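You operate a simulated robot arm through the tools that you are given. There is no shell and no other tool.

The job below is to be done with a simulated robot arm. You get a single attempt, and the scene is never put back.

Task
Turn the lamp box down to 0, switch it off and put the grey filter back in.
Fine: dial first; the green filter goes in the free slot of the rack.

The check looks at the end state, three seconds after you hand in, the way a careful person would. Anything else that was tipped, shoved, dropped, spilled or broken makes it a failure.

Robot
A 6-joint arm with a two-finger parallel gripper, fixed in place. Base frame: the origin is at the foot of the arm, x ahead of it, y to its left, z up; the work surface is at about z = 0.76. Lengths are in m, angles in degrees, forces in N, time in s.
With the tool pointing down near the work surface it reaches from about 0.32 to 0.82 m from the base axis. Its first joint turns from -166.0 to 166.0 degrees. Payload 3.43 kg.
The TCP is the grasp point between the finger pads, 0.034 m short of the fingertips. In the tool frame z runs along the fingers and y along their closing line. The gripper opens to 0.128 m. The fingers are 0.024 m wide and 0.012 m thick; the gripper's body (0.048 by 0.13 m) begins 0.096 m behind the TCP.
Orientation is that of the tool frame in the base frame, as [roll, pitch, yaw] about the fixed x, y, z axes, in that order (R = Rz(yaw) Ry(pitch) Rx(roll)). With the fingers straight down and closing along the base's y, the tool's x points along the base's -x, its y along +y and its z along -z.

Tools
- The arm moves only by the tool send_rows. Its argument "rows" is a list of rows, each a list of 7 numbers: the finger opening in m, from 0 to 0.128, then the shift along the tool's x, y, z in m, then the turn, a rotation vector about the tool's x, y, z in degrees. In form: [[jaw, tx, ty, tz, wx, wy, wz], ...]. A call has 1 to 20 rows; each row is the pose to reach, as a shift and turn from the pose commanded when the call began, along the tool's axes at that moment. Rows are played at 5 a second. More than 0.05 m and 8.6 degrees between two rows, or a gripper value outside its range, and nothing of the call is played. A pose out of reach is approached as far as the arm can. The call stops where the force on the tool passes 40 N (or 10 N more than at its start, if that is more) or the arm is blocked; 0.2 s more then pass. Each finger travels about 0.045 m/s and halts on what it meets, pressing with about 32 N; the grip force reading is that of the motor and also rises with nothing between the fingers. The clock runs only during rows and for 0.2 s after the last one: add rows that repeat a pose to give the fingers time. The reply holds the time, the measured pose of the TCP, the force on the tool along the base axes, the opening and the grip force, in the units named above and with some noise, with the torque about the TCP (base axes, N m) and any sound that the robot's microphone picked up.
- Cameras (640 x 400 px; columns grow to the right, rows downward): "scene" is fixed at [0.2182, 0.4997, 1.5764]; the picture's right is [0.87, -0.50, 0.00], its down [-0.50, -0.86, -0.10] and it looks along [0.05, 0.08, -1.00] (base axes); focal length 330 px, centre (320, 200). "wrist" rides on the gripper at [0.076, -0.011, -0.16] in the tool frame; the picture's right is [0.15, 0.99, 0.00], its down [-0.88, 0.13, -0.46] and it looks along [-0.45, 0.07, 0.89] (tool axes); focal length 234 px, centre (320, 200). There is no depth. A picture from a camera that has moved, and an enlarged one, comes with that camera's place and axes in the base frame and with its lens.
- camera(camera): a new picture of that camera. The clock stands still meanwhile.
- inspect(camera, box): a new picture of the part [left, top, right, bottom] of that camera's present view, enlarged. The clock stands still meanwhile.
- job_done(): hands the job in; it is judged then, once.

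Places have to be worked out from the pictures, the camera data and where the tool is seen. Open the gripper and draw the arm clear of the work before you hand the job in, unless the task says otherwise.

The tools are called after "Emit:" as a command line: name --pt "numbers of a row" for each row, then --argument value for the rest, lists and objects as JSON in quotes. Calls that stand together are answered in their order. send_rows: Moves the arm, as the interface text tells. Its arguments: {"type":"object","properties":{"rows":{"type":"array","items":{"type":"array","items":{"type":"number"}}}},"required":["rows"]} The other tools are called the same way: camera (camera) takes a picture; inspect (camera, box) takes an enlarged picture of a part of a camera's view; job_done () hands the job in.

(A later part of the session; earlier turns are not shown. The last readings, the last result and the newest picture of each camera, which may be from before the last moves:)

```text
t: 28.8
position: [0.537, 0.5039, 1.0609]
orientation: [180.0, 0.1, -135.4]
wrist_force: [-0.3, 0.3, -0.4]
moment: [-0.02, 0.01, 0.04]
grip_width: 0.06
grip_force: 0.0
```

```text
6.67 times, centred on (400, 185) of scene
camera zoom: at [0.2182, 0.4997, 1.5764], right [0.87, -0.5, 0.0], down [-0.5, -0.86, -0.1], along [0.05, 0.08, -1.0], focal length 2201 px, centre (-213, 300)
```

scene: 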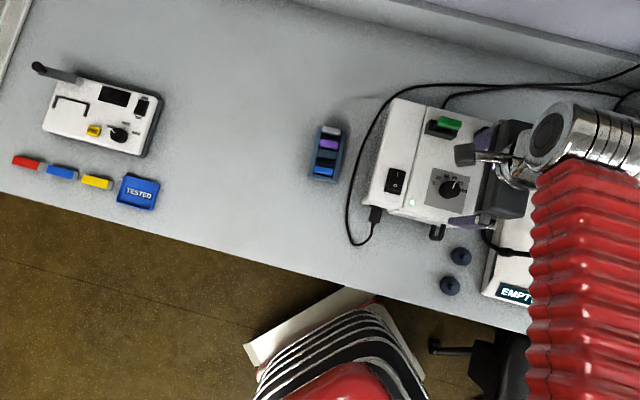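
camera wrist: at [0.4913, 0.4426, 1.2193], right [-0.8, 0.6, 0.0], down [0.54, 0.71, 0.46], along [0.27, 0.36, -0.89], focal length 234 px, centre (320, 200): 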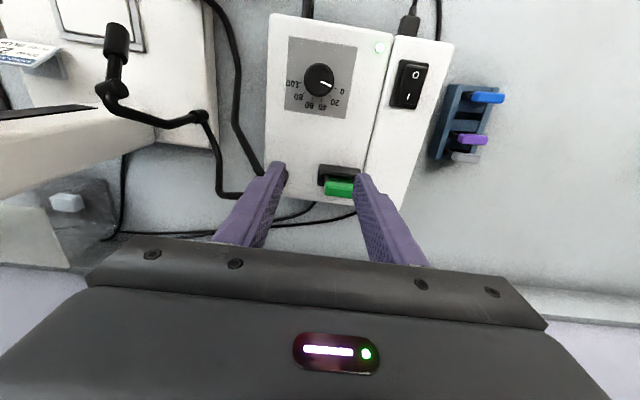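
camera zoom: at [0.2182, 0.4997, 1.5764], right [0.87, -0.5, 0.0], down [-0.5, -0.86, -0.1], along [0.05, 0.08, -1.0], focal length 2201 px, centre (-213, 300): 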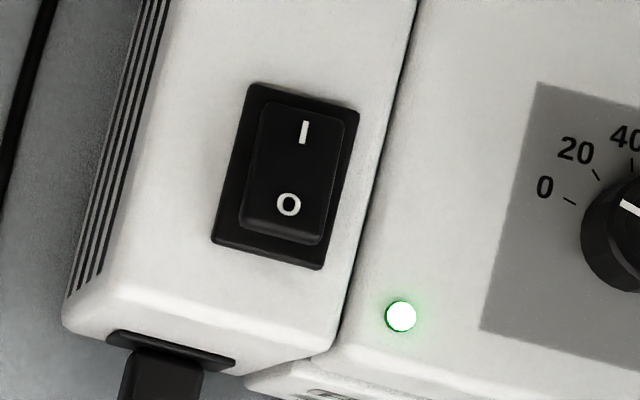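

The dial is done. The switch centre works out at about (0.406, 0.513) with the O half towards the box front; I move above the O half with the fingers closed, and tilt 20° so that only one tip edge will press.

Emit:
send_rows --pt "0.05 0.025 0.0245 0 0 0 0" --pt "0.04 0.05 0.049 0 0 0 0" --pt "0.03 0.075 0.074 0 0 0 0" --pt "0.02 0.1002 0.0988 0 0 0 0" --pt "0.01 0.1002 0.0988 0.02 0 -7 0" --pt "0.0 0.1002 0.0988 0.04 0 -14 0" --pt "0.0 0.1002 0.0988 0.0593 0 -20 0" --pt "0.0 0.1002 0.0988 0.0593 0 -20 0"

Emit:
camera --camera "wrist"

Emit:
inspect --camera "scene" --box '[340, 120, 460, 250]'

```text
t: 30.6
position: [0.3981, 0.5047, 1.0016]
orientation: [180.0, 20.1, -135.3]
wrist_force: [0.0, 0.4, -1.1]
moment: [-0.02, 0.0, -0.02]
grip_width: 0.0
grip_force: 32.4
```

```text
taken
camera wrist: at [0.3166, 0.408, 1.1246], right [-0.79, 0.61, -0.05], down [0.39, 0.56, 0.73], along [0.47, 0.56, -0.68], focal length 234 px, centre (320, 200)
```

wrist: 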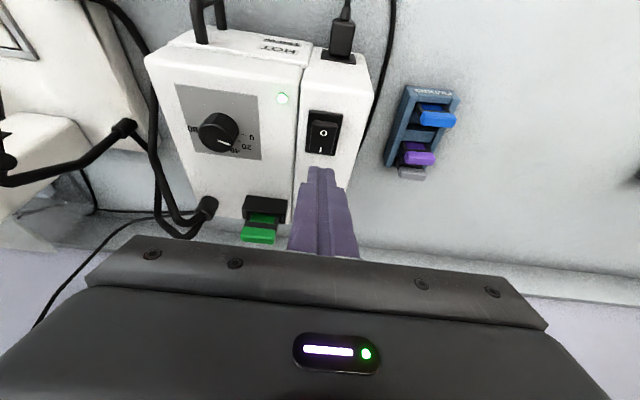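

```text
3.08 times, centred on (400, 185) of scene
camera zoom: at [0.2182, 0.4997, 1.5764], right [0.87, -0.5, 0.0], down [-0.5, -0.86, -0.1], along [0.05, 0.08, -1.0], focal length 1016 px, centre (74, 246)
```

zoom: 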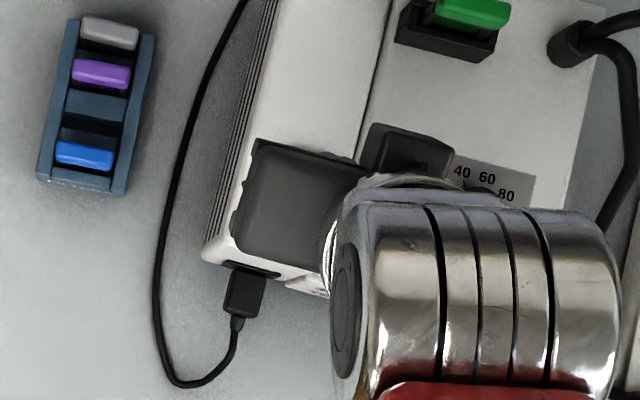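

The tip is lined up with the rocker's O half from behind the camera view. I descend 45 mm straight down and check the alignment.

Emit:
send_rows --pt "0.0 0.0051 0 0.0141 0 0 0" --pt "0.0 0.0103 0 0.0282 0 0 0" --pt "0.0 0.0154 0 0.0423 0 0 0" --pt "0.0 0.0154 0 0.0423 0 0 0"

Emit:
inspect --camera "wrist" --box '[270, 90, 390, 200]'

```text
t: 31.6
position: [0.3971, 0.5041, 0.9561]
orientation: [179.9, 20.1, -135.4]
wrist_force: [0.7, 0.7, -0.1]
moment: [-0.01, -0.03, 0.03]
grip_width: 0.0
grip_force: 32.0
```

```text
3.64 times, centred on (330, 145) of wrist
camera zoom: at [0.316, 0.4078, 1.0799], right [-0.79, 0.61, -0.05], down [0.39, 0.56, 0.73], along [0.47, 0.56, -0.68], focal length 852 px, centre (284, 400)
```

zoom: 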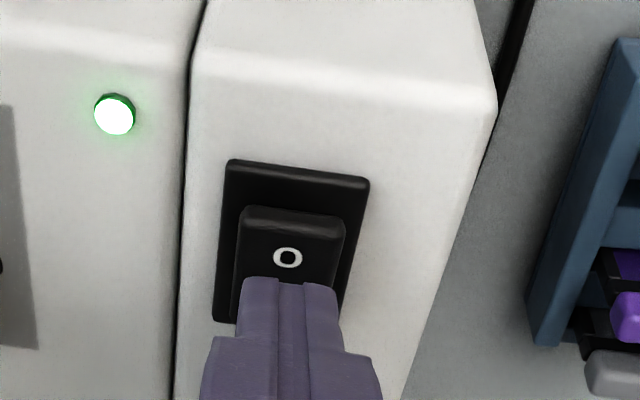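

I zoom in on the rocker and fingertip to judge the rocker's raised O end against the tip.

Emit:
inspect --camera "wrist" --box '[315, 125, 365, 175]'

```text
8.00 times, centred on (340, 150) of wrist
camera zoom: at [0.316, 0.4078, 1.0799], right [-0.79, 0.61, -0.05], down [0.39, 0.56, 0.73], along [0.47, 0.56, -0.68], focal length 1873 px, centre (160, 600)
```

zoom: 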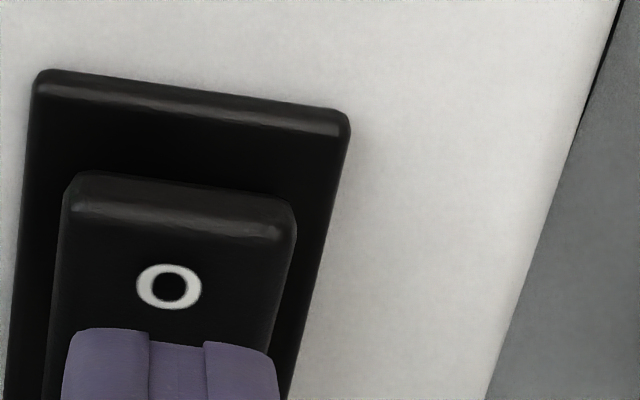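

The rocker's O end stands raised, its top near z≈0.911, and the tip edge is about 10 mm above it, at roughly 14 mm from the rocker's pivot. I lower gently by 12 mm.

Emit:
send_rows --pt "0.0 0.0014 0 0.0038 0 0 0" --pt "0.0 0.0024 0 0.0066 0 0 0" --pt "0.0 0.0031 0 0.0085 0 0 0" --pt "0.0 0.0038 0 0.0103 0 0 0" --pt "0.0 0.0041 0 0.0113 0 0 0"

Emit:
inspect --camera "wrist" --box '[270, 90, 390, 200]'

```text
t: 32.8
position: [0.3963, 0.5042, 0.9441]
orientation: [180.0, 20.0, -135.5]
wrist_force: [0.8, 0.5, 0.2]
moment: [-0.05, -0.02, -0.02]
grip_width: 0.0002
grip_force: 32.0
```

```text
3.64 times, centred on (330, 145) of wrist
camera zoom: at [0.3156, 0.4073, 1.0678], right [-0.79, 0.61, -0.05], down [0.39, 0.56, 0.73], along [0.47, 0.56, -0.68], focal length 852 px, centre (284, 400)
```

zoom: 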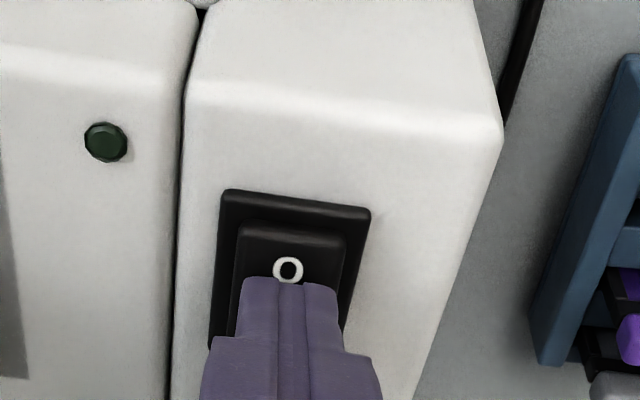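

The green LED has gone out and the O end has gone down with no residual force. I lift straight up and verify that the switch stays off.

Emit:
send_rows --pt "0.0 -0.0068 0 -0.0188 0 0 0" --pt "0.0 -0.0171 0 -0.047 0 0 0" --pt "0.0 -0.0274 0 -0.0752 0 0 0" --pt "0.0 -0.0342 0 -0.094 0 0 0" --pt "0.02 -0.0342 0 -0.094 0 7 0" --pt "0.04 -0.0342 0 -0.094 0 14 0" --pt "0.05 -0.0342 0 -0.094 0 20 0" --pt "0.05 -0.0342 0 -0.094 0 20 0"

Emit:
camera --camera "wrist"

Emit:
inspect --camera "wrist" --box '[270, 90, 390, 200]'

```text
t: 34.6
position: [0.3977, 0.5046, 1.0449]
orientation: [180.0, -0.1, -135.4]
wrist_force: [-0.7, 0.1, -0.9]
moment: [0.01, -0.02, 0.02]
grip_width: 0.05
grip_force: 0.0
```

```text
taken
camera wrist: at [0.3518, 0.4429, 1.2041], right [-0.8, 0.6, 0.0], down [0.54, 0.71, 0.45], along [0.27, 0.36, -0.89], focal length 234 px, centre (320, 200)
```

wrist: 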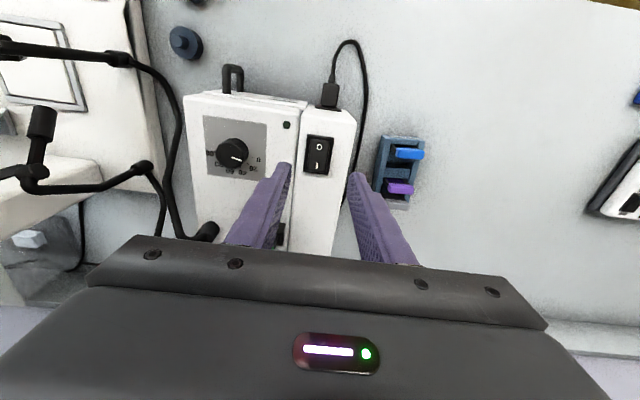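

```text
3.64 times, centred on (330, 145) of wrist
camera zoom: at [0.3518, 0.4429, 1.2041], right [-0.8, 0.6, 0.0], down [0.54, 0.71, 0.45], along [0.27, 0.36, -0.89], focal length 852 px, centre (284, 400)
```

zoom: 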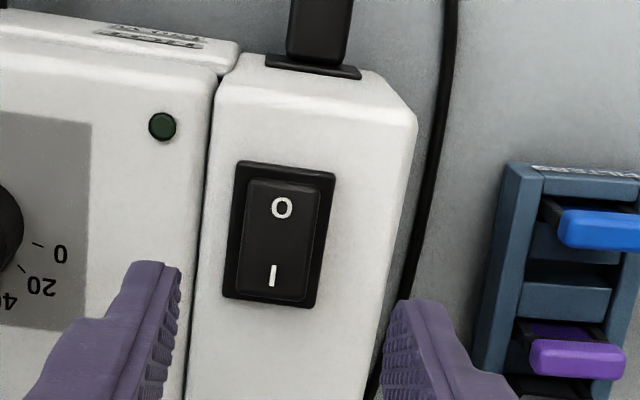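

The LED is dark and the rocker sits with O pressed, so the box is off. Next I move above the green filter with the fingers closing along the box's front-back line (yaw 135°) to look at it closely.

Emit:
send_rows --pt "0.06 0 0 -0.015 0 0 7.5" --pt "0.06 -0.012 -0.005 -0.015 0 0 15" --pt "0.06 -0.026 -0.011 -0.015 0 0 22.5" --pt "0.06 -0.04 -0.018 -0.015 0 0 30" --pt "0.06 -0.054 -0.025 -0.015 0 0 37.5" --pt "0.06 -0.068 -0.031 -0.015 0 0 45" --pt "0.06 -0.082 -0.038 -0.015 0 0 52.5" --pt "0.06 -0.096 -0.044 -0.015 0 0 60" --pt "0.06 -0.11 -0.05 -0.015 0 0 67.5" --pt "0.06 -0.122 -0.056 -0.015 0 0 75" --pt "0.06 -0.133 -0.061 -0.015 0 0 82.5" --pt "0.06 -0.1422 -0.0652 -0.015 0 0 89.6" --pt "0.06 -0.1422 -0.0652 -0.015 0 0 89.6"

Emit:
camera --camera "wrist"

Emit:
camera --camera "scene"

```text
t: 37.4
position: [0.535, 0.5469, 1.055]
orientation: [-180.0, 0.0, 134.8]
wrist_force: [0.4, 0.7, 0.4]
moment: [0.02, 0.0, 0.0]
grip_width: 0.0601
grip_force: 0.1
out of reach, approached as far as the arm can: row 11, 12, 13
```

```text
taken
camera wrist: at [0.4743, 0.5932, 1.2136], right [0.6, 0.8, 0.0], down [0.71, -0.53, 0.46], along [0.37, -0.27, -0.89], focal length 234 px, centre (320, 200)
```

wrist: 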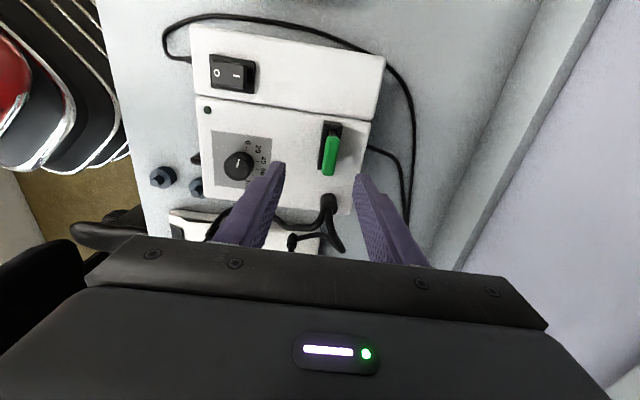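

```text
taken
```

scene: 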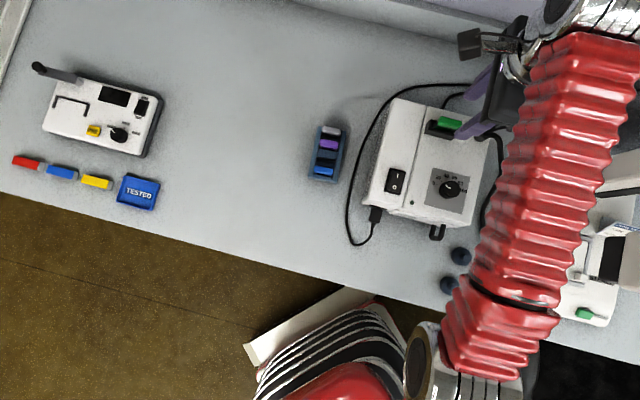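

The arm stopped slightly short at this height (reach ≈0.765 m at z≈1.06), so lower heights will be needed there. I enlarge the green filter from here.

Emit:
inspect --camera "wrist" --box '[300, 105, 370, 190]'

Emit:
inspect --camera "wrist" --box '[220, 90, 400, 240]'

Emit:
inspect --camera "scene" --box '[420, 100, 480, 150]'

```text
4.71 times, centred on (335, 148) of wrist
camera zoom: at [0.4743, 0.5932, 1.2136], right [0.6, 0.8, 0.0], down [0.71, -0.53, 0.46], along [0.37, -0.27, -0.89], focal length 1102 px, centre (249, 447)
```

zoom: 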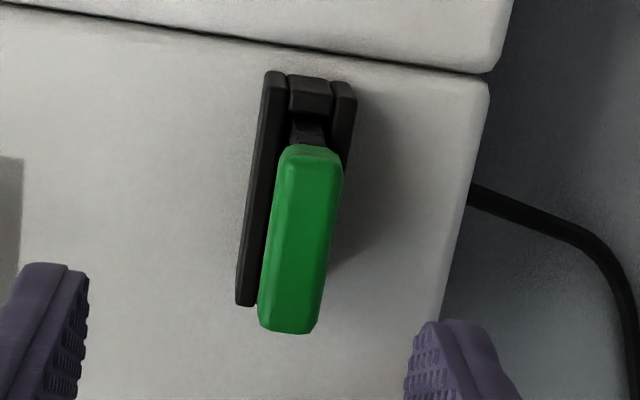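

```text
2.67 times, centred on (310, 165) of wrist
camera zoom: at [0.4743, 0.5932, 1.2136], right [0.6, 0.8, 0.0], down [0.71, -0.53, 0.46], along [0.37, -0.27, -0.89], focal length 624 px, centre (347, 293)
```

zoom: 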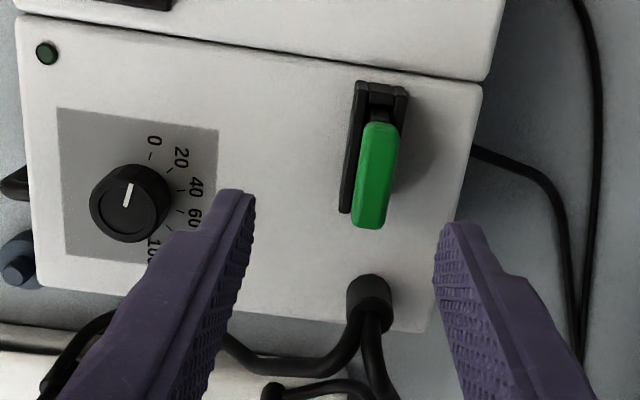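

```text
8.00 times, centred on (450, 125) of scene
camera zoom: at [0.2182, 0.4997, 1.5764], right [0.87, -0.5, 0.0], down [-0.5, -0.86, -0.1], along [0.05, 0.08, -1.0], focal length 2642 px, centre (-720, 800)
```

zoom: 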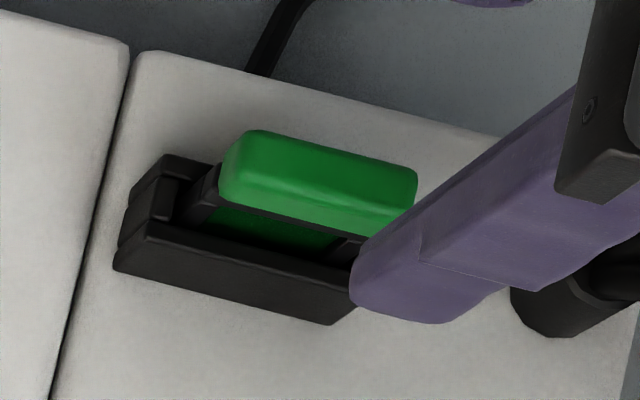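

Triangulating from three views, the green bar's top centre is at about (0.5405, 0.559, 0.963), 44 mm long along the box's left-right line, and the holder top is near z≈0.937. I'll grip the bar by its ends with the tool leaning outward for reach, so I back off and turn to yaw −135° first.

Emit:
send_rows --pt "0.07 0 -0.01 0 0 0 -7.5" --pt "0.07 0 -0.02 0 0 0 -15" --pt "0.07 0 -0.03 0 0 0 -22.5" --pt "0.07 0 -0.04 0 0 0 -30" --pt "0.07 0 -0.05 0 0 0 -37.5" --pt "0.07 0 -0.0566 0 0 0 -45" --pt "0.07 0 -0.0566 0 0 0 -52.5" --pt "0.07 0 -0.0566 0 0 0 -60" --pt "0.07 0 -0.0566 0 0 0 -67.5" --pt "0.07 0 -0.0566 0 0 0 -75" --pt "0.07 0 -0.0566 0 0 0 -82.5" --pt "0.07 0 -0.0566 0 0 0 -90" --pt "0.07 0 -0.0566 0 0 0 -90"

```text
t: 40.2
position: [0.4945, 0.5058, 1.0542]
orientation: [-180.0, 0.0, -134.9]
wrist_force: [0.7, 0.3, 0.5]
moment: [0.0, 0.03, -0.01]
grip_width: 0.0701
grip_force: 0.0
```

I'm at yaw −135°. Now I lean the tool 15° (fingers pointing outward) and move to hover about 5 cm over the green bar to look at it.

Emit:
send_rows --pt "0.07 0 0 0 0 -5 0" --pt "0.07 0 0 0 0 -10 0" --pt "0.07 0 0 0 0 -15 0" --pt "0.07 -0.02 0.001 0 0 -15 0" --pt "0.07 -0.04 0.003 0.005 0 -15 0" --pt "0.07 -0.055 0.004 0.01 0 -15 0" --pt "0.07 -0.0642 0.005 0.019 0 -15 0" --pt "0.07 -0.0642 0.005 0.019 0 -15 0"

Emit:
camera --camera "wrist"

Emit:
inspect --camera "wrist" --box '[260, 120, 380, 240]'

```text
t: 42.0
position: [0.5367, 0.5564, 1.0343]
orientation: [179.9, 15.0, -135.0]
wrist_force: [0.1, 0.5, 0.1]
moment: [0.02, 0.04, 0.0]
grip_width: 0.07
grip_force: 0.0
```

```text
taken
camera wrist: at [0.4641, 0.4673, 1.1693], right [-0.8, 0.6, -0.04], down [0.43, 0.61, 0.67], along [0.42, 0.52, -0.74], focal length 234 px, centre (320, 200)
```

wrist: 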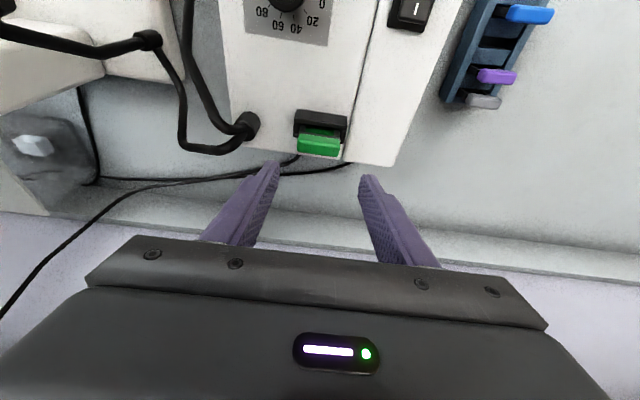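

```text
3.33 times, centred on (320, 180) of wrist
camera zoom: at [0.4641, 0.4673, 1.1693], right [-0.8, 0.6, -0.04], down [0.43, 0.61, 0.67], along [0.42, 0.52, -0.74], focal length 781 px, centre (320, 267)
```

zoom: 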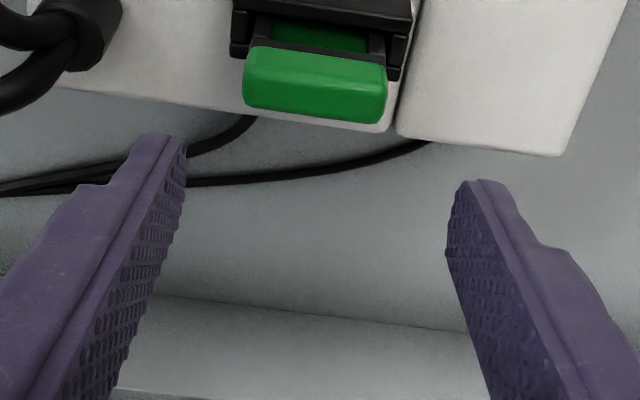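

I zoom in closer on the bar and holder to read edges and heights.

Emit:
inspect --camera "wrist" --box '[285, 100, 355, 165]'

```text
6.15 times, centred on (320, 132) of wrist
camera zoom: at [0.4641, 0.4673, 1.1693], right [-0.8, 0.6, -0.04], down [0.43, 0.61, 0.67], along [0.42, 0.52, -0.74], focal length 1441 px, centre (320, 615)
```

zoom: 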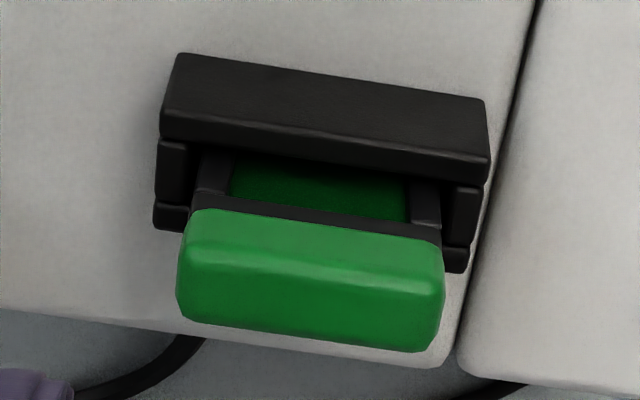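

Now clear: the bar spans z≈0.941–0.958, the holder top is only at ≈0.919, and the bar centre lies about 2 mm to the box's right of my line. I correct, narrow the jaw to 58 mm and descend 40 mm.

Emit:
send_rows --pt "0.062 -0.0029 -0.002 0.0008 0 0 0" --pt "0.058 0.0005 -0.002 0.0137 0 0 0" --pt "0.058 0.004 -0.002 0.0265 0 0 0" --pt "0.058 0.0075 -0.002 0.0394 0 0 0" --pt "0.058 0.0075 -0.002 0.0394 0 0 0"

Emit:
inspect --camera "wrist" --box '[250, 110, 390, 220]'

Emit:
camera --camera "wrist"

```text
t: 43.2
position: [0.5414, 0.5561, 0.9947]
orientation: [-179.9, 15.0, -135.0]
wrist_force: [-1.1, 0.1, 1.0]
moment: [-0.01, -0.02, 0.04]
grip_width: 0.0582
grip_force: 0.0
```

```text
3.64 times, centred on (320, 165) of wrist
camera zoom: at [0.4683, 0.4677, 1.1291], right [-0.8, 0.6, -0.04], down [0.43, 0.61, 0.67], along [0.42, 0.52, -0.74], focal length 852 px, centre (320, 327)
```

zoom: 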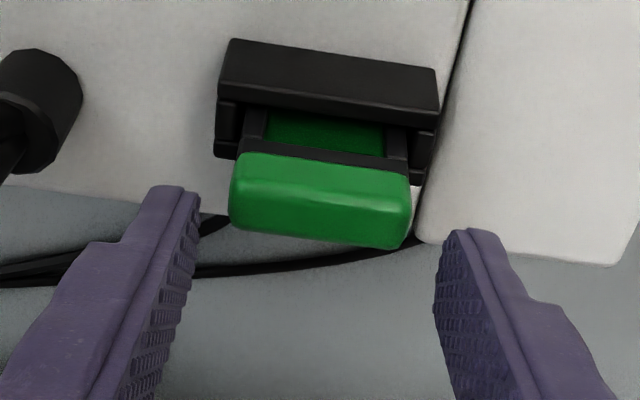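

```text
taken
camera wrist: at [0.4683, 0.4677, 1.1291], right [-0.8, 0.6, -0.04], down [0.43, 0.61, 0.67], along [0.42, 0.52, -0.74], focal length 234 px, centre (320, 200)
```

wrist: 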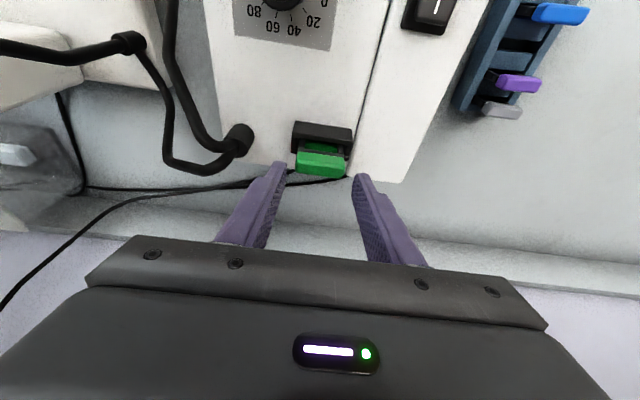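

The bar is centred between the fingers laterally. I descend the remaining 26 mm so the pads cover the bar ends.

Emit:
send_rows --pt "0.058 0.0026 0 0.0097 0 0 0" --pt "0.058 0.0052 0 0.0193 0 0 0" --pt "0.058 0.0069 0 0.0256 0 0 0" --pt "0.058 0.0069 0 0.0256 0 0 0"

Emit:
inspect --camera "wrist" --box '[250, 110, 390, 220]'

Emit:
inspect --camera "scene" --box '[400, 80, 520, 180]'

```text
t: 44.2
position: [0.5403, 0.5577, 0.9692]
orientation: [-180.0, 15.0, -135.0]
wrist_force: [-0.4, -0.6, -1.4]
moment: [0.01, 0.03, 0.02]
grip_width: 0.0579
grip_force: 0.0
```

```text
3.64 times, centred on (320, 165) of wrist
camera zoom: at [0.4689, 0.4682, 1.1024], right [-0.8, 0.6, -0.04], down [0.43, 0.61, 0.67], along [0.42, 0.52, -0.74], focal length 852 px, centre (320, 327)
```

zoom: 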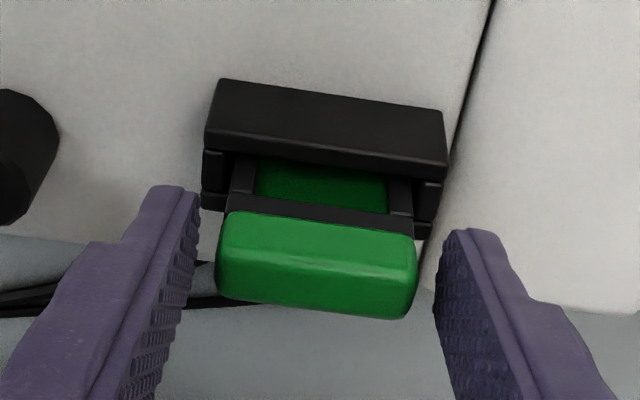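

```text
4.00 times, centred on (460, 130) of scene
camera zoom: at [0.2182, 0.4997, 1.5764], right [0.87, -0.5, 0.0], down [-0.5, -0.86, -0.1], along [0.05, 0.08, -1.0], focal length 1321 px, centre (-240, 480)
```

zoom: 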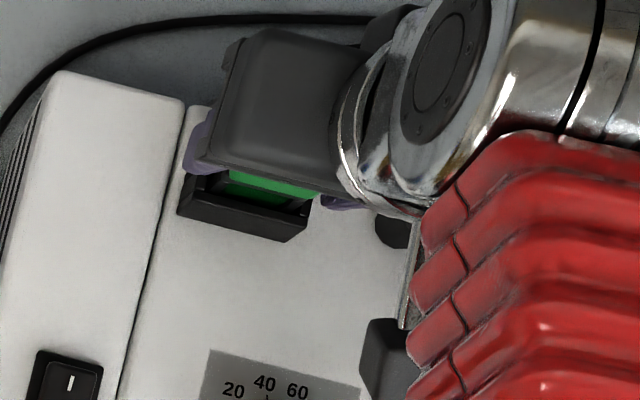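

The bar sits between the pads with a few mm to spare each side. I close on its ends.

Emit:
send_rows --pt "0.052 0 0 0 0 0 0" --pt "0.047 0 0 0 0 0 0" --pt "0.043 0 0 0 0 0 0" --pt "0.038 0 0 0 0 0 0" --pt "0.036 0 0 0 0 0 0" --pt "0.036 0 0 0 0 0 0"

Emit:
inspect --camera "wrist" --box '[250, 110, 390, 220]'

```text
t: 45.6
position: [0.541, 0.557, 0.9689]
orientation: [-180.0, 15.0, -135.0]
wrist_force: [-0.2, -1.3, -0.3]
moment: [0.0, 0.02, -0.01]
grip_width: 0.0427
grip_force: 31.7
```

```text
3.64 times, centred on (320, 165) of wrist
camera zoom: at [0.4688, 0.4681, 1.1026], right [-0.8, 0.6, -0.04], down [0.43, 0.61, 0.67], along [0.42, 0.52, -0.74], focal length 852 px, centre (320, 327)
```

zoom: 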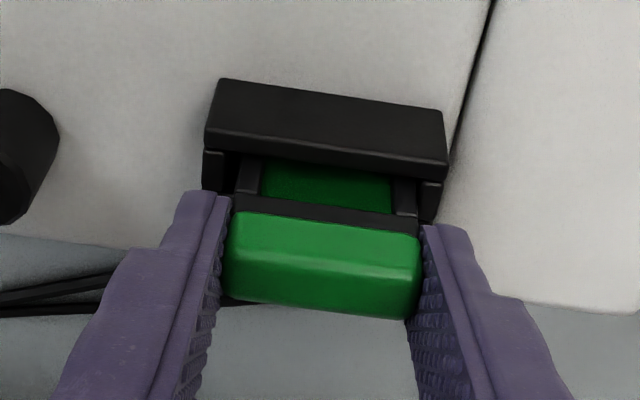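

The bar is held firmly (42.7 mm) with no side load. I lift straight up 30 mm and check.

Emit:
send_rows --pt "0.036 -0.0013 0 -0.0048 0 0 0" --pt "0.036 -0.0026 0 -0.0097 0 0 0" --pt "0.036 -0.0039 0 -0.0145 0 0 0" --pt "0.036 -0.0052 0 -0.0193 0 0 0" --pt "0.036 -0.0065 0 -0.0241 0 0 0" --pt "0.036 -0.0078 0 -0.029 0 0 0" --pt "0.036 -0.0078 0 -0.029 0 0 0"

Emit:
inspect --camera "wrist" --box '[250, 110, 390, 220]'

Emit:
inspect --camera "scene" --box '[400, 80, 520, 180]'

```text
t: 47.2
position: [0.5395, 0.5568, 0.9988]
orientation: [180.0, 14.9, -135.0]
wrist_force: [0.2, 0.5, -0.4]
moment: [0.0, -0.01, -0.01]
grip_width: 0.0428
grip_force: 32.1
```

```text
3.64 times, centred on (320, 165) of wrist
camera zoom: at [0.4678, 0.4675, 1.1322], right [-0.8, 0.6, -0.04], down [0.43, 0.61, 0.67], along [0.42, 0.52, -0.74], focal length 852 px, centre (320, 327)
```

zoom: 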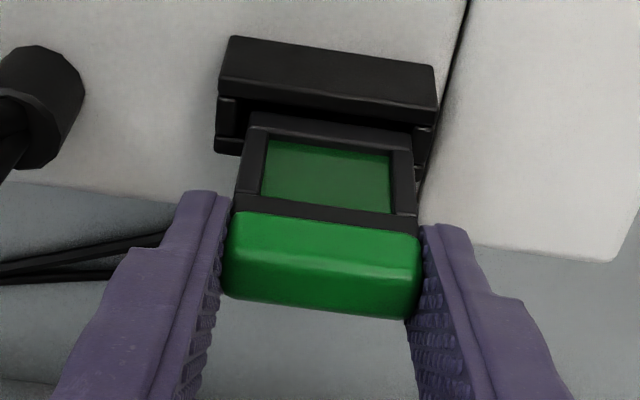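

```text
4.00 times, centred on (460, 130) of scene
camera zoom: at [0.2182, 0.4997, 1.5764], right [0.87, -0.5, 0.0], down [-0.5, -0.86, -0.1], along [0.05, 0.08, -1.0], focal length 1321 px, centre (-240, 480)
```

zoom: 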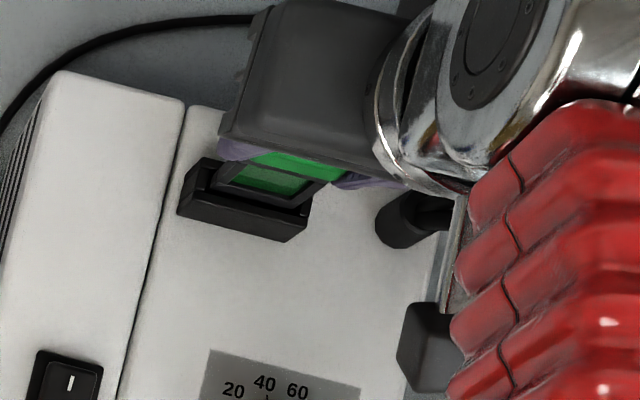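

The filter slides out cleanly and nearly shows its lower edge. I lift another 40 mm to clear the holder.

Emit:
send_rows --pt "0.036 -0.0026 0 -0.0097 0 0 0" --pt "0.036 -0.0052 0 -0.0193 0 0 0" --pt "0.036 -0.0078 0 -0.029 0 0 0" --pt "0.036 -0.0104 0 -0.0386 0 0 0" --pt "0.036 -0.0104 0 -0.0386 0 0 0"

Emit:
inspect --camera "wrist" --box '[250, 110, 390, 220]'

Emit:
camera --camera "scene"

```text
t: 48.4
position: [0.5401, 0.5573, 1.0371]
orientation: [180.0, 15.0, -135.0]
wrist_force: [-0.4, 0.3, 0.6]
moment: [-0.02, 0.0, 0.01]
grip_width: 0.0429
grip_force: 31.9
```

```text
3.64 times, centred on (320, 165) of wrist
camera zoom: at [0.4683, 0.4683, 1.1728], right [-0.8, 0.6, -0.04], down [0.43, 0.61, 0.67], along [0.42, 0.52, -0.74], focal length 852 px, centre (320, 327)
```

zoom: 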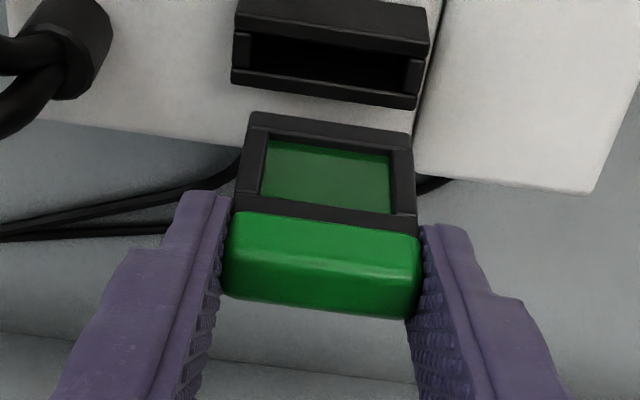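

```text
taken
```

scene: 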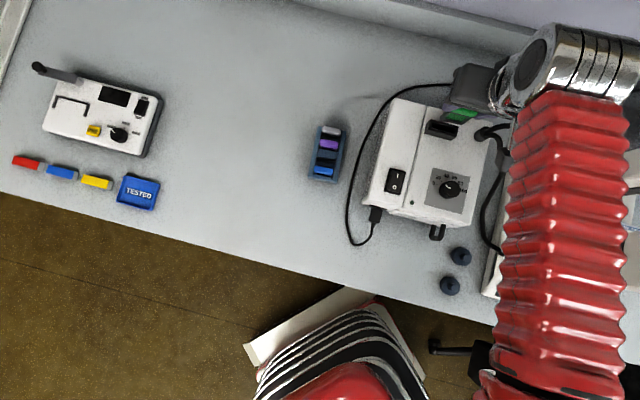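

The filter is fully out and the empty holder is visible. From earlier views I place the rack bars at z≈0.83: grey (0.359, 0.691), purple (0.338, 0.666), blue (0.296, 0.619), so the free slot is near (0.317, 0.642). I carry the filter over there at height for a closer look.

Emit:
send_rows --pt "0.036 0.0125 0.0275 -0.0034 0 0 0" --pt "0.036 0.025 0.0549 -0.0067 0 0 0" --pt "0.036 0.0375 0.0824 -0.0101 0 0 0" --pt "0.036 0.05 0.1098 -0.0134 0 0 0" --pt "0.036 0.0625 0.1373 -0.0168 0 0 0" --pt "0.036 0.075 0.1647 -0.0201 0 0 0" --pt "0.036 0.0875 0.1922 -0.0235 0 0 0" --pt "0.036 0.1 0.2196 -0.0268 0 0 0" --pt "0.036 0.1 0.2196 -0.0268 0 0 0"

Emit:
camera --camera "wrist"

Emit:
camera --camera "scene"

```text
t: 50.4
position: [0.3109, 0.6399, 1.0407]
orientation: [180.0, 15.0, -135.0]
wrist_force: [1.2, 0.5, -0.4]
moment: [0.01, -0.02, 0.0]
grip_width: 0.0428
grip_force: 32.0
```

```text
taken
camera wrist: at [0.2388, 0.5513, 1.174], right [-0.8, 0.6, -0.04], down [0.43, 0.61, 0.67], along [0.42, 0.52, -0.74], focal length 234 px, centre (320, 200)
```

wrist: 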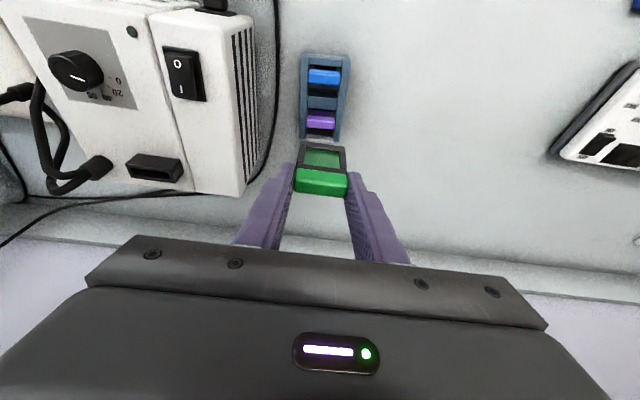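

```text
taken
```

scene: 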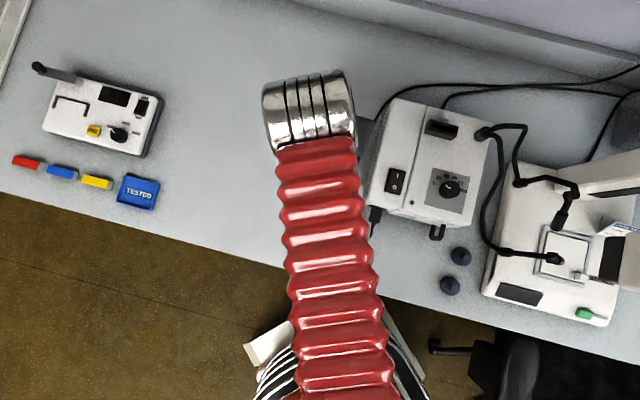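

The rack is in view just in front of the held filter. I enlarge it to locate the free slot.

Emit:
inspect --camera "wrist" --box '[285, 45, 365, 145]'

Emit:
inspect --camera "wrist" --box '[270, 100, 370, 210]'

```text
4.00 times, centred on (325, 95) of wrist
camera zoom: at [0.2388, 0.5513, 1.174], right [-0.8, 0.6, -0.04], down [0.43, 0.61, 0.67], along [0.42, 0.52, -0.74], focal length 937 px, centre (300, 620)
```

zoom: 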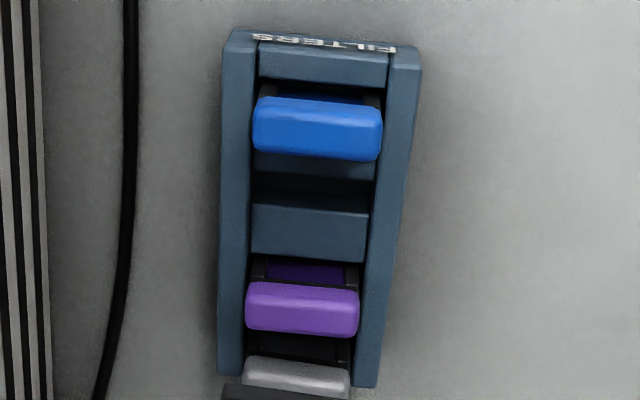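

```text
3.64 times, centred on (320, 155) of wrist
camera zoom: at [0.2388, 0.5513, 1.174], right [-0.8, 0.6, -0.04], down [0.43, 0.61, 0.67], along [0.42, 0.52, -0.74], focal length 852 px, centre (320, 364)
```

zoom: 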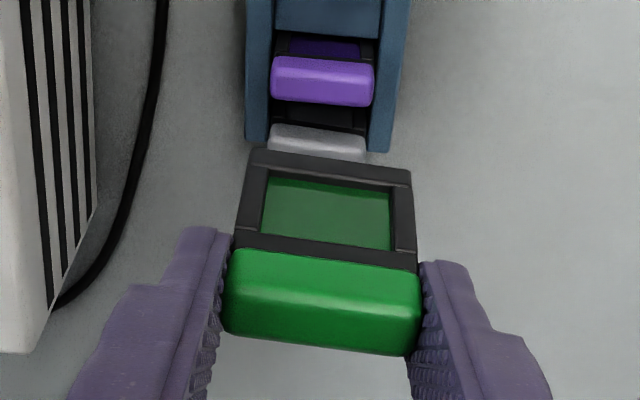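

The rack is turned about 4° counter-clockwise relative to the box, its slots are 32 mm apart, and the free slot lies almost straight below the held filter. I turn by 4°, nudge 3 mm sideways, and lower to just above the neighbouring bars.

Emit:
send_rows --pt "0.036 -0.001 -0.003 0 -0.52 0 -1.93" --pt "0.036 -0.001 -0.003 0 -1.035 0 -3.864" --pt "0.036 0.004 -0.003 0.0195 -1.035 0 -3.864" --pt "0.036 0.01 -0.003 0.0425 -1.035 0 -3.864" --pt "0.036 0.016 -0.003 0.065 -1.035 0 -3.864" --pt "0.036 0.021 -0.003 0.083 -1.035 0 -3.864" --pt "0.036 0.0247 -0.003 0.096 -1.035 0 -3.864" --pt "0.036 0.0247 -0.003 0.096 -1.035 0 -3.864"

Emit:
camera --camera "wrist"

Emit:
inspect --camera "wrist" --box '[260, 40, 380, 200]'

```text
t: 52.2
position: [0.3142, 0.6371, 0.9394]
orientation: [180.0, 15.0, -130.9]
wrist_force: [0.3, 0.7, -0.2]
moment: [0.03, 0.0, 0.02]
grip_width: 0.0429
grip_force: 32.0
```

```text
taken
camera wrist: at [0.2482, 0.5438, 1.0742], right [-0.84, 0.54, -0.04], down [0.38, 0.64, 0.67], along [0.39, 0.55, -0.74], focal length 234 px, centre (320, 200)
```

wrist: 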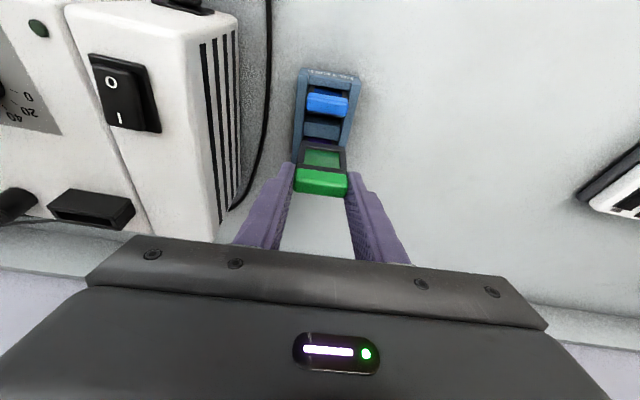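

```text
2.50 times, centred on (320, 120) of wrist
camera zoom: at [0.2482, 0.5438, 1.0742], right [-0.84, 0.54, -0.04], down [0.38, 0.64, 0.67], along [0.39, 0.55, -0.74], focal length 585 px, centre (320, 400)
```

zoom: 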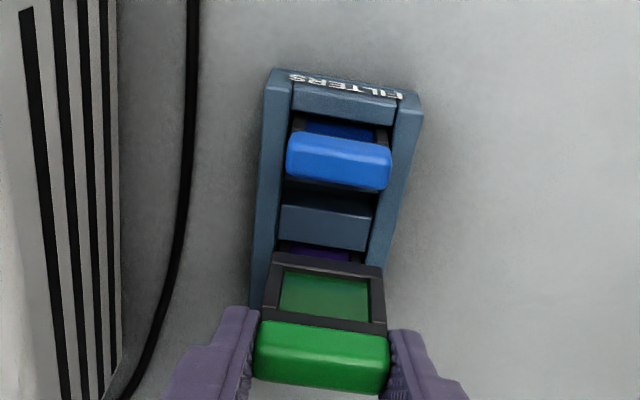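

Orientation now matches the rack well. I enlarge the slot area to see where the free slot's opening is relative to the filter's lower edge.

Emit:
inspect --camera "wrist" --box '[285, 60, 375, 160]'

```text
4.00 times, centred on (330, 110) of wrist
camera zoom: at [0.2482, 0.5438, 1.0742], right [-0.84, 0.54, -0.04], down [0.38, 0.64, 0.67], along [0.39, 0.55, -0.74], focal length 937 px, centre (280, 560)
```

zoom: 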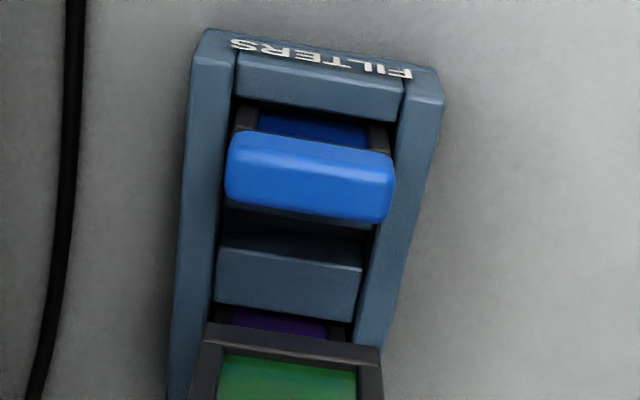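

The filter hangs within about 2 mm of the free slot's centre. I shift 2 mm backward and lower until its lower edge is about 15 mm above the rack top, then check.

Emit:
send_rows --pt "0.036 -0.0019 0 0.0005 0 0 0" --pt "0.036 0.0017 0 0.0138 0 0 0" --pt "0.036 0.0052 0 0.0271 0 0 0" --pt "0.036 0.0088 0 0.0403 0 0 0" --pt "0.036 0.0123 0 0.0536 0 0 0" --pt "0.036 0.0123 0 0.0536 0 0 0"

Emit:
inspect --camera "wrist" --box '[275, 80, 375, 200]'

Emit:
camera --camera "wrist"

```text
t: 53.6
position: [0.3163, 0.6397, 0.8853]
orientation: [-180.0, 15.0, -131.0]
wrist_force: [0.2, -0.9, -0.6]
moment: [-0.02, -0.01, 0.01]
grip_width: 0.0429
grip_force: 31.5
```

```text
3.33 times, centred on (325, 140) of wrist
camera zoom: at [0.2505, 0.5459, 1.0188], right [-0.84, 0.54, -0.04], down [0.38, 0.64, 0.67], along [0.39, 0.55, -0.74], focal length 781 px, centre (303, 400)
```

zoom: 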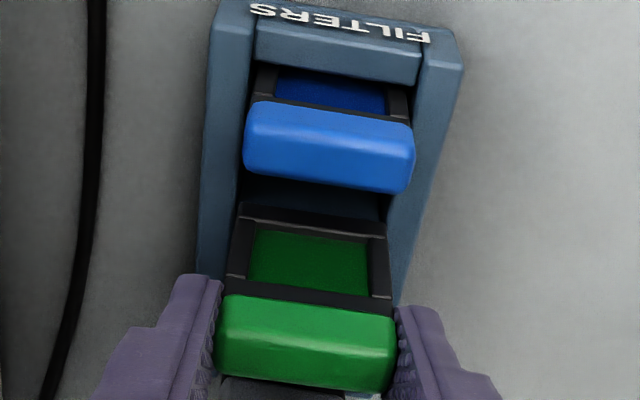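

```text
taken
camera wrist: at [0.2505, 0.5459, 1.0188], right [-0.84, 0.54, -0.04], down [0.38, 0.64, 0.67], along [0.39, 0.55, -0.74], focal length 234 px, centre (320, 200)
```

wrist: 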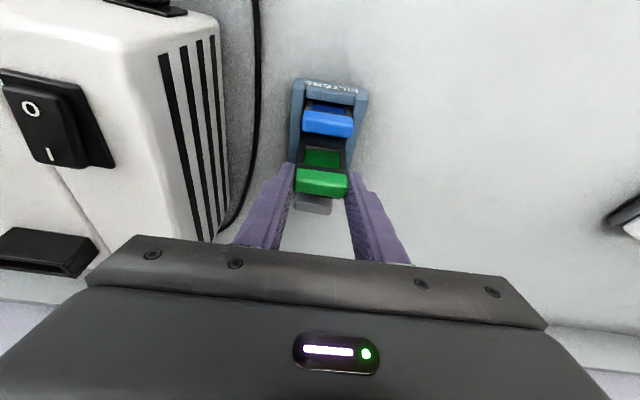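

The frame's lower edge is lined up over the free slot both ways within about 1–2 mm. I lower 20 mm to start entering the slot, watching the force.

Emit:
send_rows --pt "0.036 0.0013 0 0.0048 0 0 0" --pt "0.036 0.0026 0 0.0097 0 0 0" --pt "0.036 0.0036 0 0.0135 0 0 0" --pt "0.036 0.0044 0 0.0164 0 0 0" --pt "0.036 0.0052 0 0.0193 0 0 0" --pt "0.036 0.0052 0 0.0193 0 0 0"

Emit:
inspect --camera "wrist" --box '[275, 80, 375, 200]'

```text
t: 55.0
position: [0.3167, 0.6384, 0.8657]
orientation: [-180.0, 15.0, -131.1]
wrist_force: [-0.2, 0.8, 0.4]
moment: [0.01, -0.03, 0.04]
grip_width: 0.0429
grip_force: 32.0
```

```text
3.33 times, centred on (325, 140) of wrist
camera zoom: at [0.2503, 0.5461, 0.9987], right [-0.84, 0.54, -0.04], down [0.38, 0.64, 0.67], along [0.39, 0.55, -0.74], focal length 781 px, centre (303, 400)
```

zoom: 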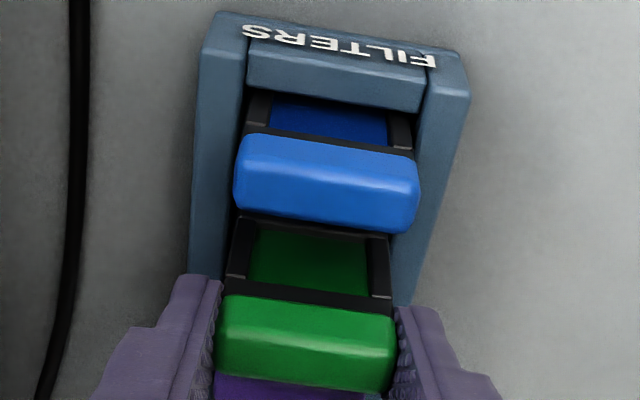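

No contact force so far. I lower another 10 mm.

Emit:
send_rows --pt "0.036 0.0008 0 0.0029 0 0 0" --pt "0.036 0.0016 0 0.0058 0 0 0" --pt "0.036 0.0023 0 0.0087 0 0 0" --pt "0.036 0.0026 0 0.0097 0 0 0" --pt "0.036 0.0026 0 0.0097 0 0 0"

Emit:
inspect --camera "wrist" --box '[275, 80, 375, 200]'

```text
t: 56.2
position: [0.3163, 0.6397, 0.8548]
orientation: [-180.0, 15.0, -131.0]
wrist_force: [1.6, 2.0, 0.9]
moment: [0.16, -0.11, -0.02]
grip_width: 0.0426
grip_force: 31.9
```

```text
3.33 times, centred on (325, 140) of wrist
camera zoom: at [0.25, 0.5458, 0.9886], right [-0.84, 0.54, -0.04], down [0.38, 0.64, 0.67], along [0.39, 0.55, -0.74], focal length 781 px, centre (303, 400)
```

zoom: 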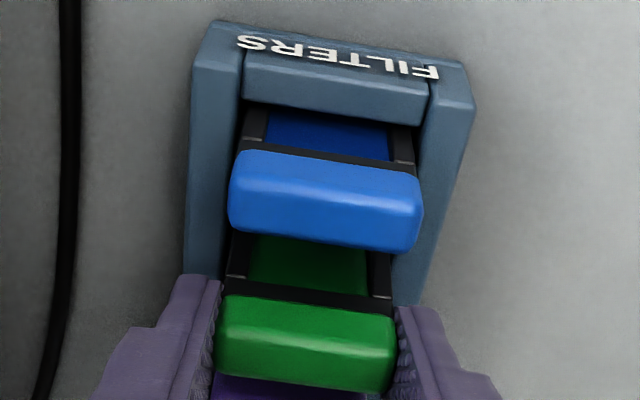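

A slight 2.5 N push at the filter's lower end shows it brushing the front wall of the slot. I shift 1 mm backward and go down 6 mm more.

Emit:
send_rows --pt "0.036 -0.001 0 0.0003 0 0 0" --pt "0.036 -0.0007 0 0.0019 0 0 0" --pt "0.036 -0.0002 0 0.0037 0 0 0" --pt "0.036 0.0006 0 0.0061 0 0 0" --pt "0.036 0.0006 0 0.0061 0 0 0"

Emit:
inspect --camera "wrist" --box '[275, 80, 375, 200]'

```text
t: 57.4
position: [0.3154, 0.6393, 0.8494]
orientation: [179.9, 15.0, -131.1]
wrist_force: [0.0, 0.4, -0.3]
moment: [0.0, -0.02, 0.0]
grip_width: 0.0429
grip_force: 32.4
```

```text
3.33 times, centred on (325, 140) of wrist
camera zoom: at [0.2505, 0.5466, 0.9832], right [-0.84, 0.54, -0.04], down [0.38, 0.64, 0.67], along [0.39, 0.55, -0.74], focal length 781 px, centre (303, 400)
```

zoom: 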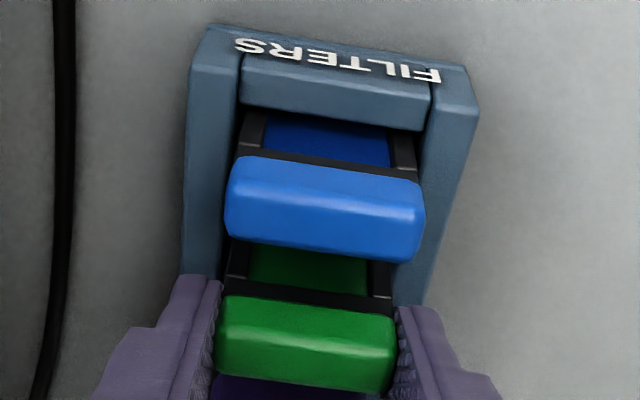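

The side load is gone, and the bar is about 4 mm above the blue bar's level. I lower in 1.5 mm steps until it seats.

Emit:
send_rows --pt "0.036 0.0004 0 0.0014 0 0 0" --pt "0.036 0.0008 0 0.0029 0 0 0" --pt "0.036 0.001 0 0.0039 0 0 0" --pt "0.036 0.001 0 0.0039 0 0 0"

Emit:
inspect --camera "wrist" --box '[275, 80, 375, 200]'

```text
t: 58.4
position: [0.3156, 0.6398, 0.8448]
orientation: [180.0, 15.0, -131.1]
wrist_force: [-1.0, 0.0, -0.1]
moment: [0.03, 0.0, 0.02]
grip_width: 0.0428
grip_force: 32.3
```

```text
3.33 times, centred on (325, 140) of wrist
camera zoom: at [0.2505, 0.5458, 0.9787], right [-0.84, 0.54, -0.04], down [0.38, 0.64, 0.67], along [0.39, 0.55, -0.74], focal length 781 px, centre (303, 400)
```

zoom: 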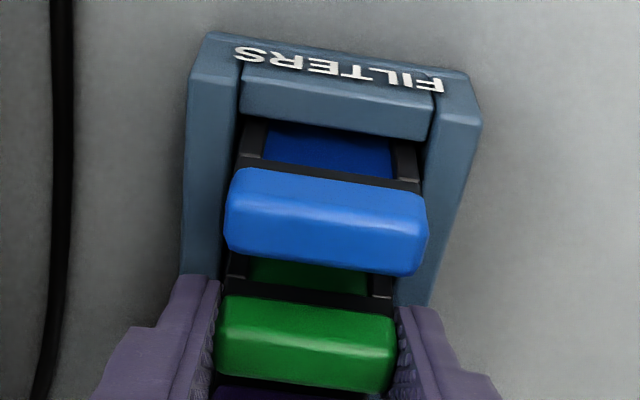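

Still no contact and the bar is about level with the blue one. I lower by up to 3 mm more, gently.

Emit:
send_rows --pt "0.036 0.0003 0 0.001 0 0 0" --pt "0.036 0.0005 0 0.0019 0 0 0" --pt "0.036 0.0006 0 0.0024 0 0 0" --pt "0.036 0.0006 0 0.0024 0 0 0"

Emit:
inspect --camera "wrist" --box '[275, 80, 375, 200]'

```text
t: 59.4
position: [0.3172, 0.6409, 0.841]
orientation: [-180.0, 15.0, -131.0]
wrist_force: [-0.1, 1.0, -0.6]
moment: [0.02, -0.02, 0.05]
grip_width: 0.0429
grip_force: 32.6
```

```text
3.33 times, centred on (325, 140) of wrist
camera zoom: at [0.2507, 0.5464, 0.9762], right [-0.84, 0.54, -0.04], down [0.38, 0.64, 0.67], along [0.39, 0.55, -0.74], focal length 781 px, centre (303, 400)
```

zoom: 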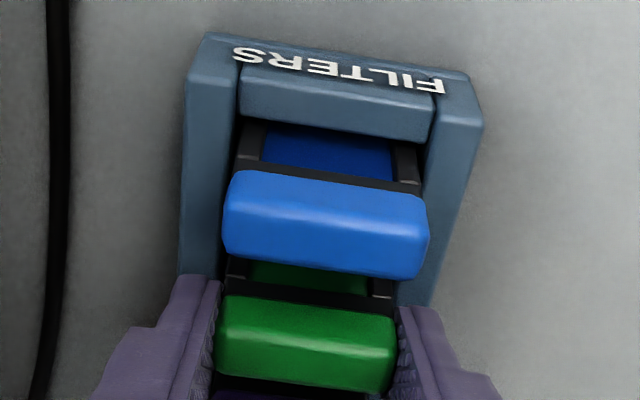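

No contact yet; I continue another 2 mm in small steps.

Emit:
send_rows --pt "0.036 0.0003 0 0.001 0 0 0" --pt "0.036 0.0005 0 0.0019 0 0 0" --pt "0.036 0.0005 0 0.0019 0 0 0"

Emit:
inspect --camera "wrist" --box '[275, 80, 375, 200]'

```text
t: 60.2
position: [0.3163, 0.6393, 0.8404]
orientation: [180.0, 15.1, -131.0]
wrist_force: [-0.4, 0.1, 0.1]
moment: [-0.03, -0.02, -0.03]
grip_width: 0.043
grip_force: 32.3
```

```text
3.33 times, centred on (325, 140) of wrist
camera zoom: at [0.2505, 0.5465, 0.9739], right [-0.84, 0.54, -0.04], down [0.38, 0.64, 0.67], along [0.39, 0.55, -0.74], focal length 781 px, centre (303, 400)
```

zoom: 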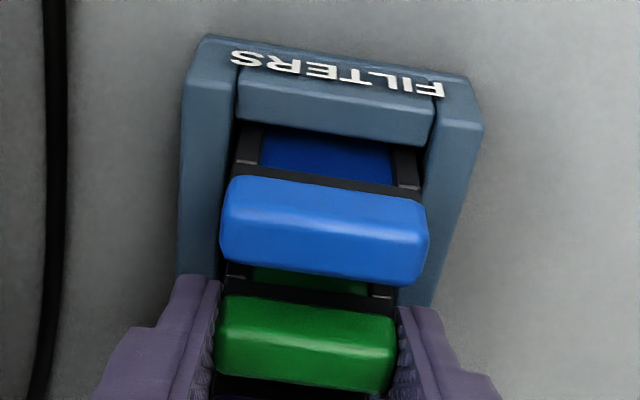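

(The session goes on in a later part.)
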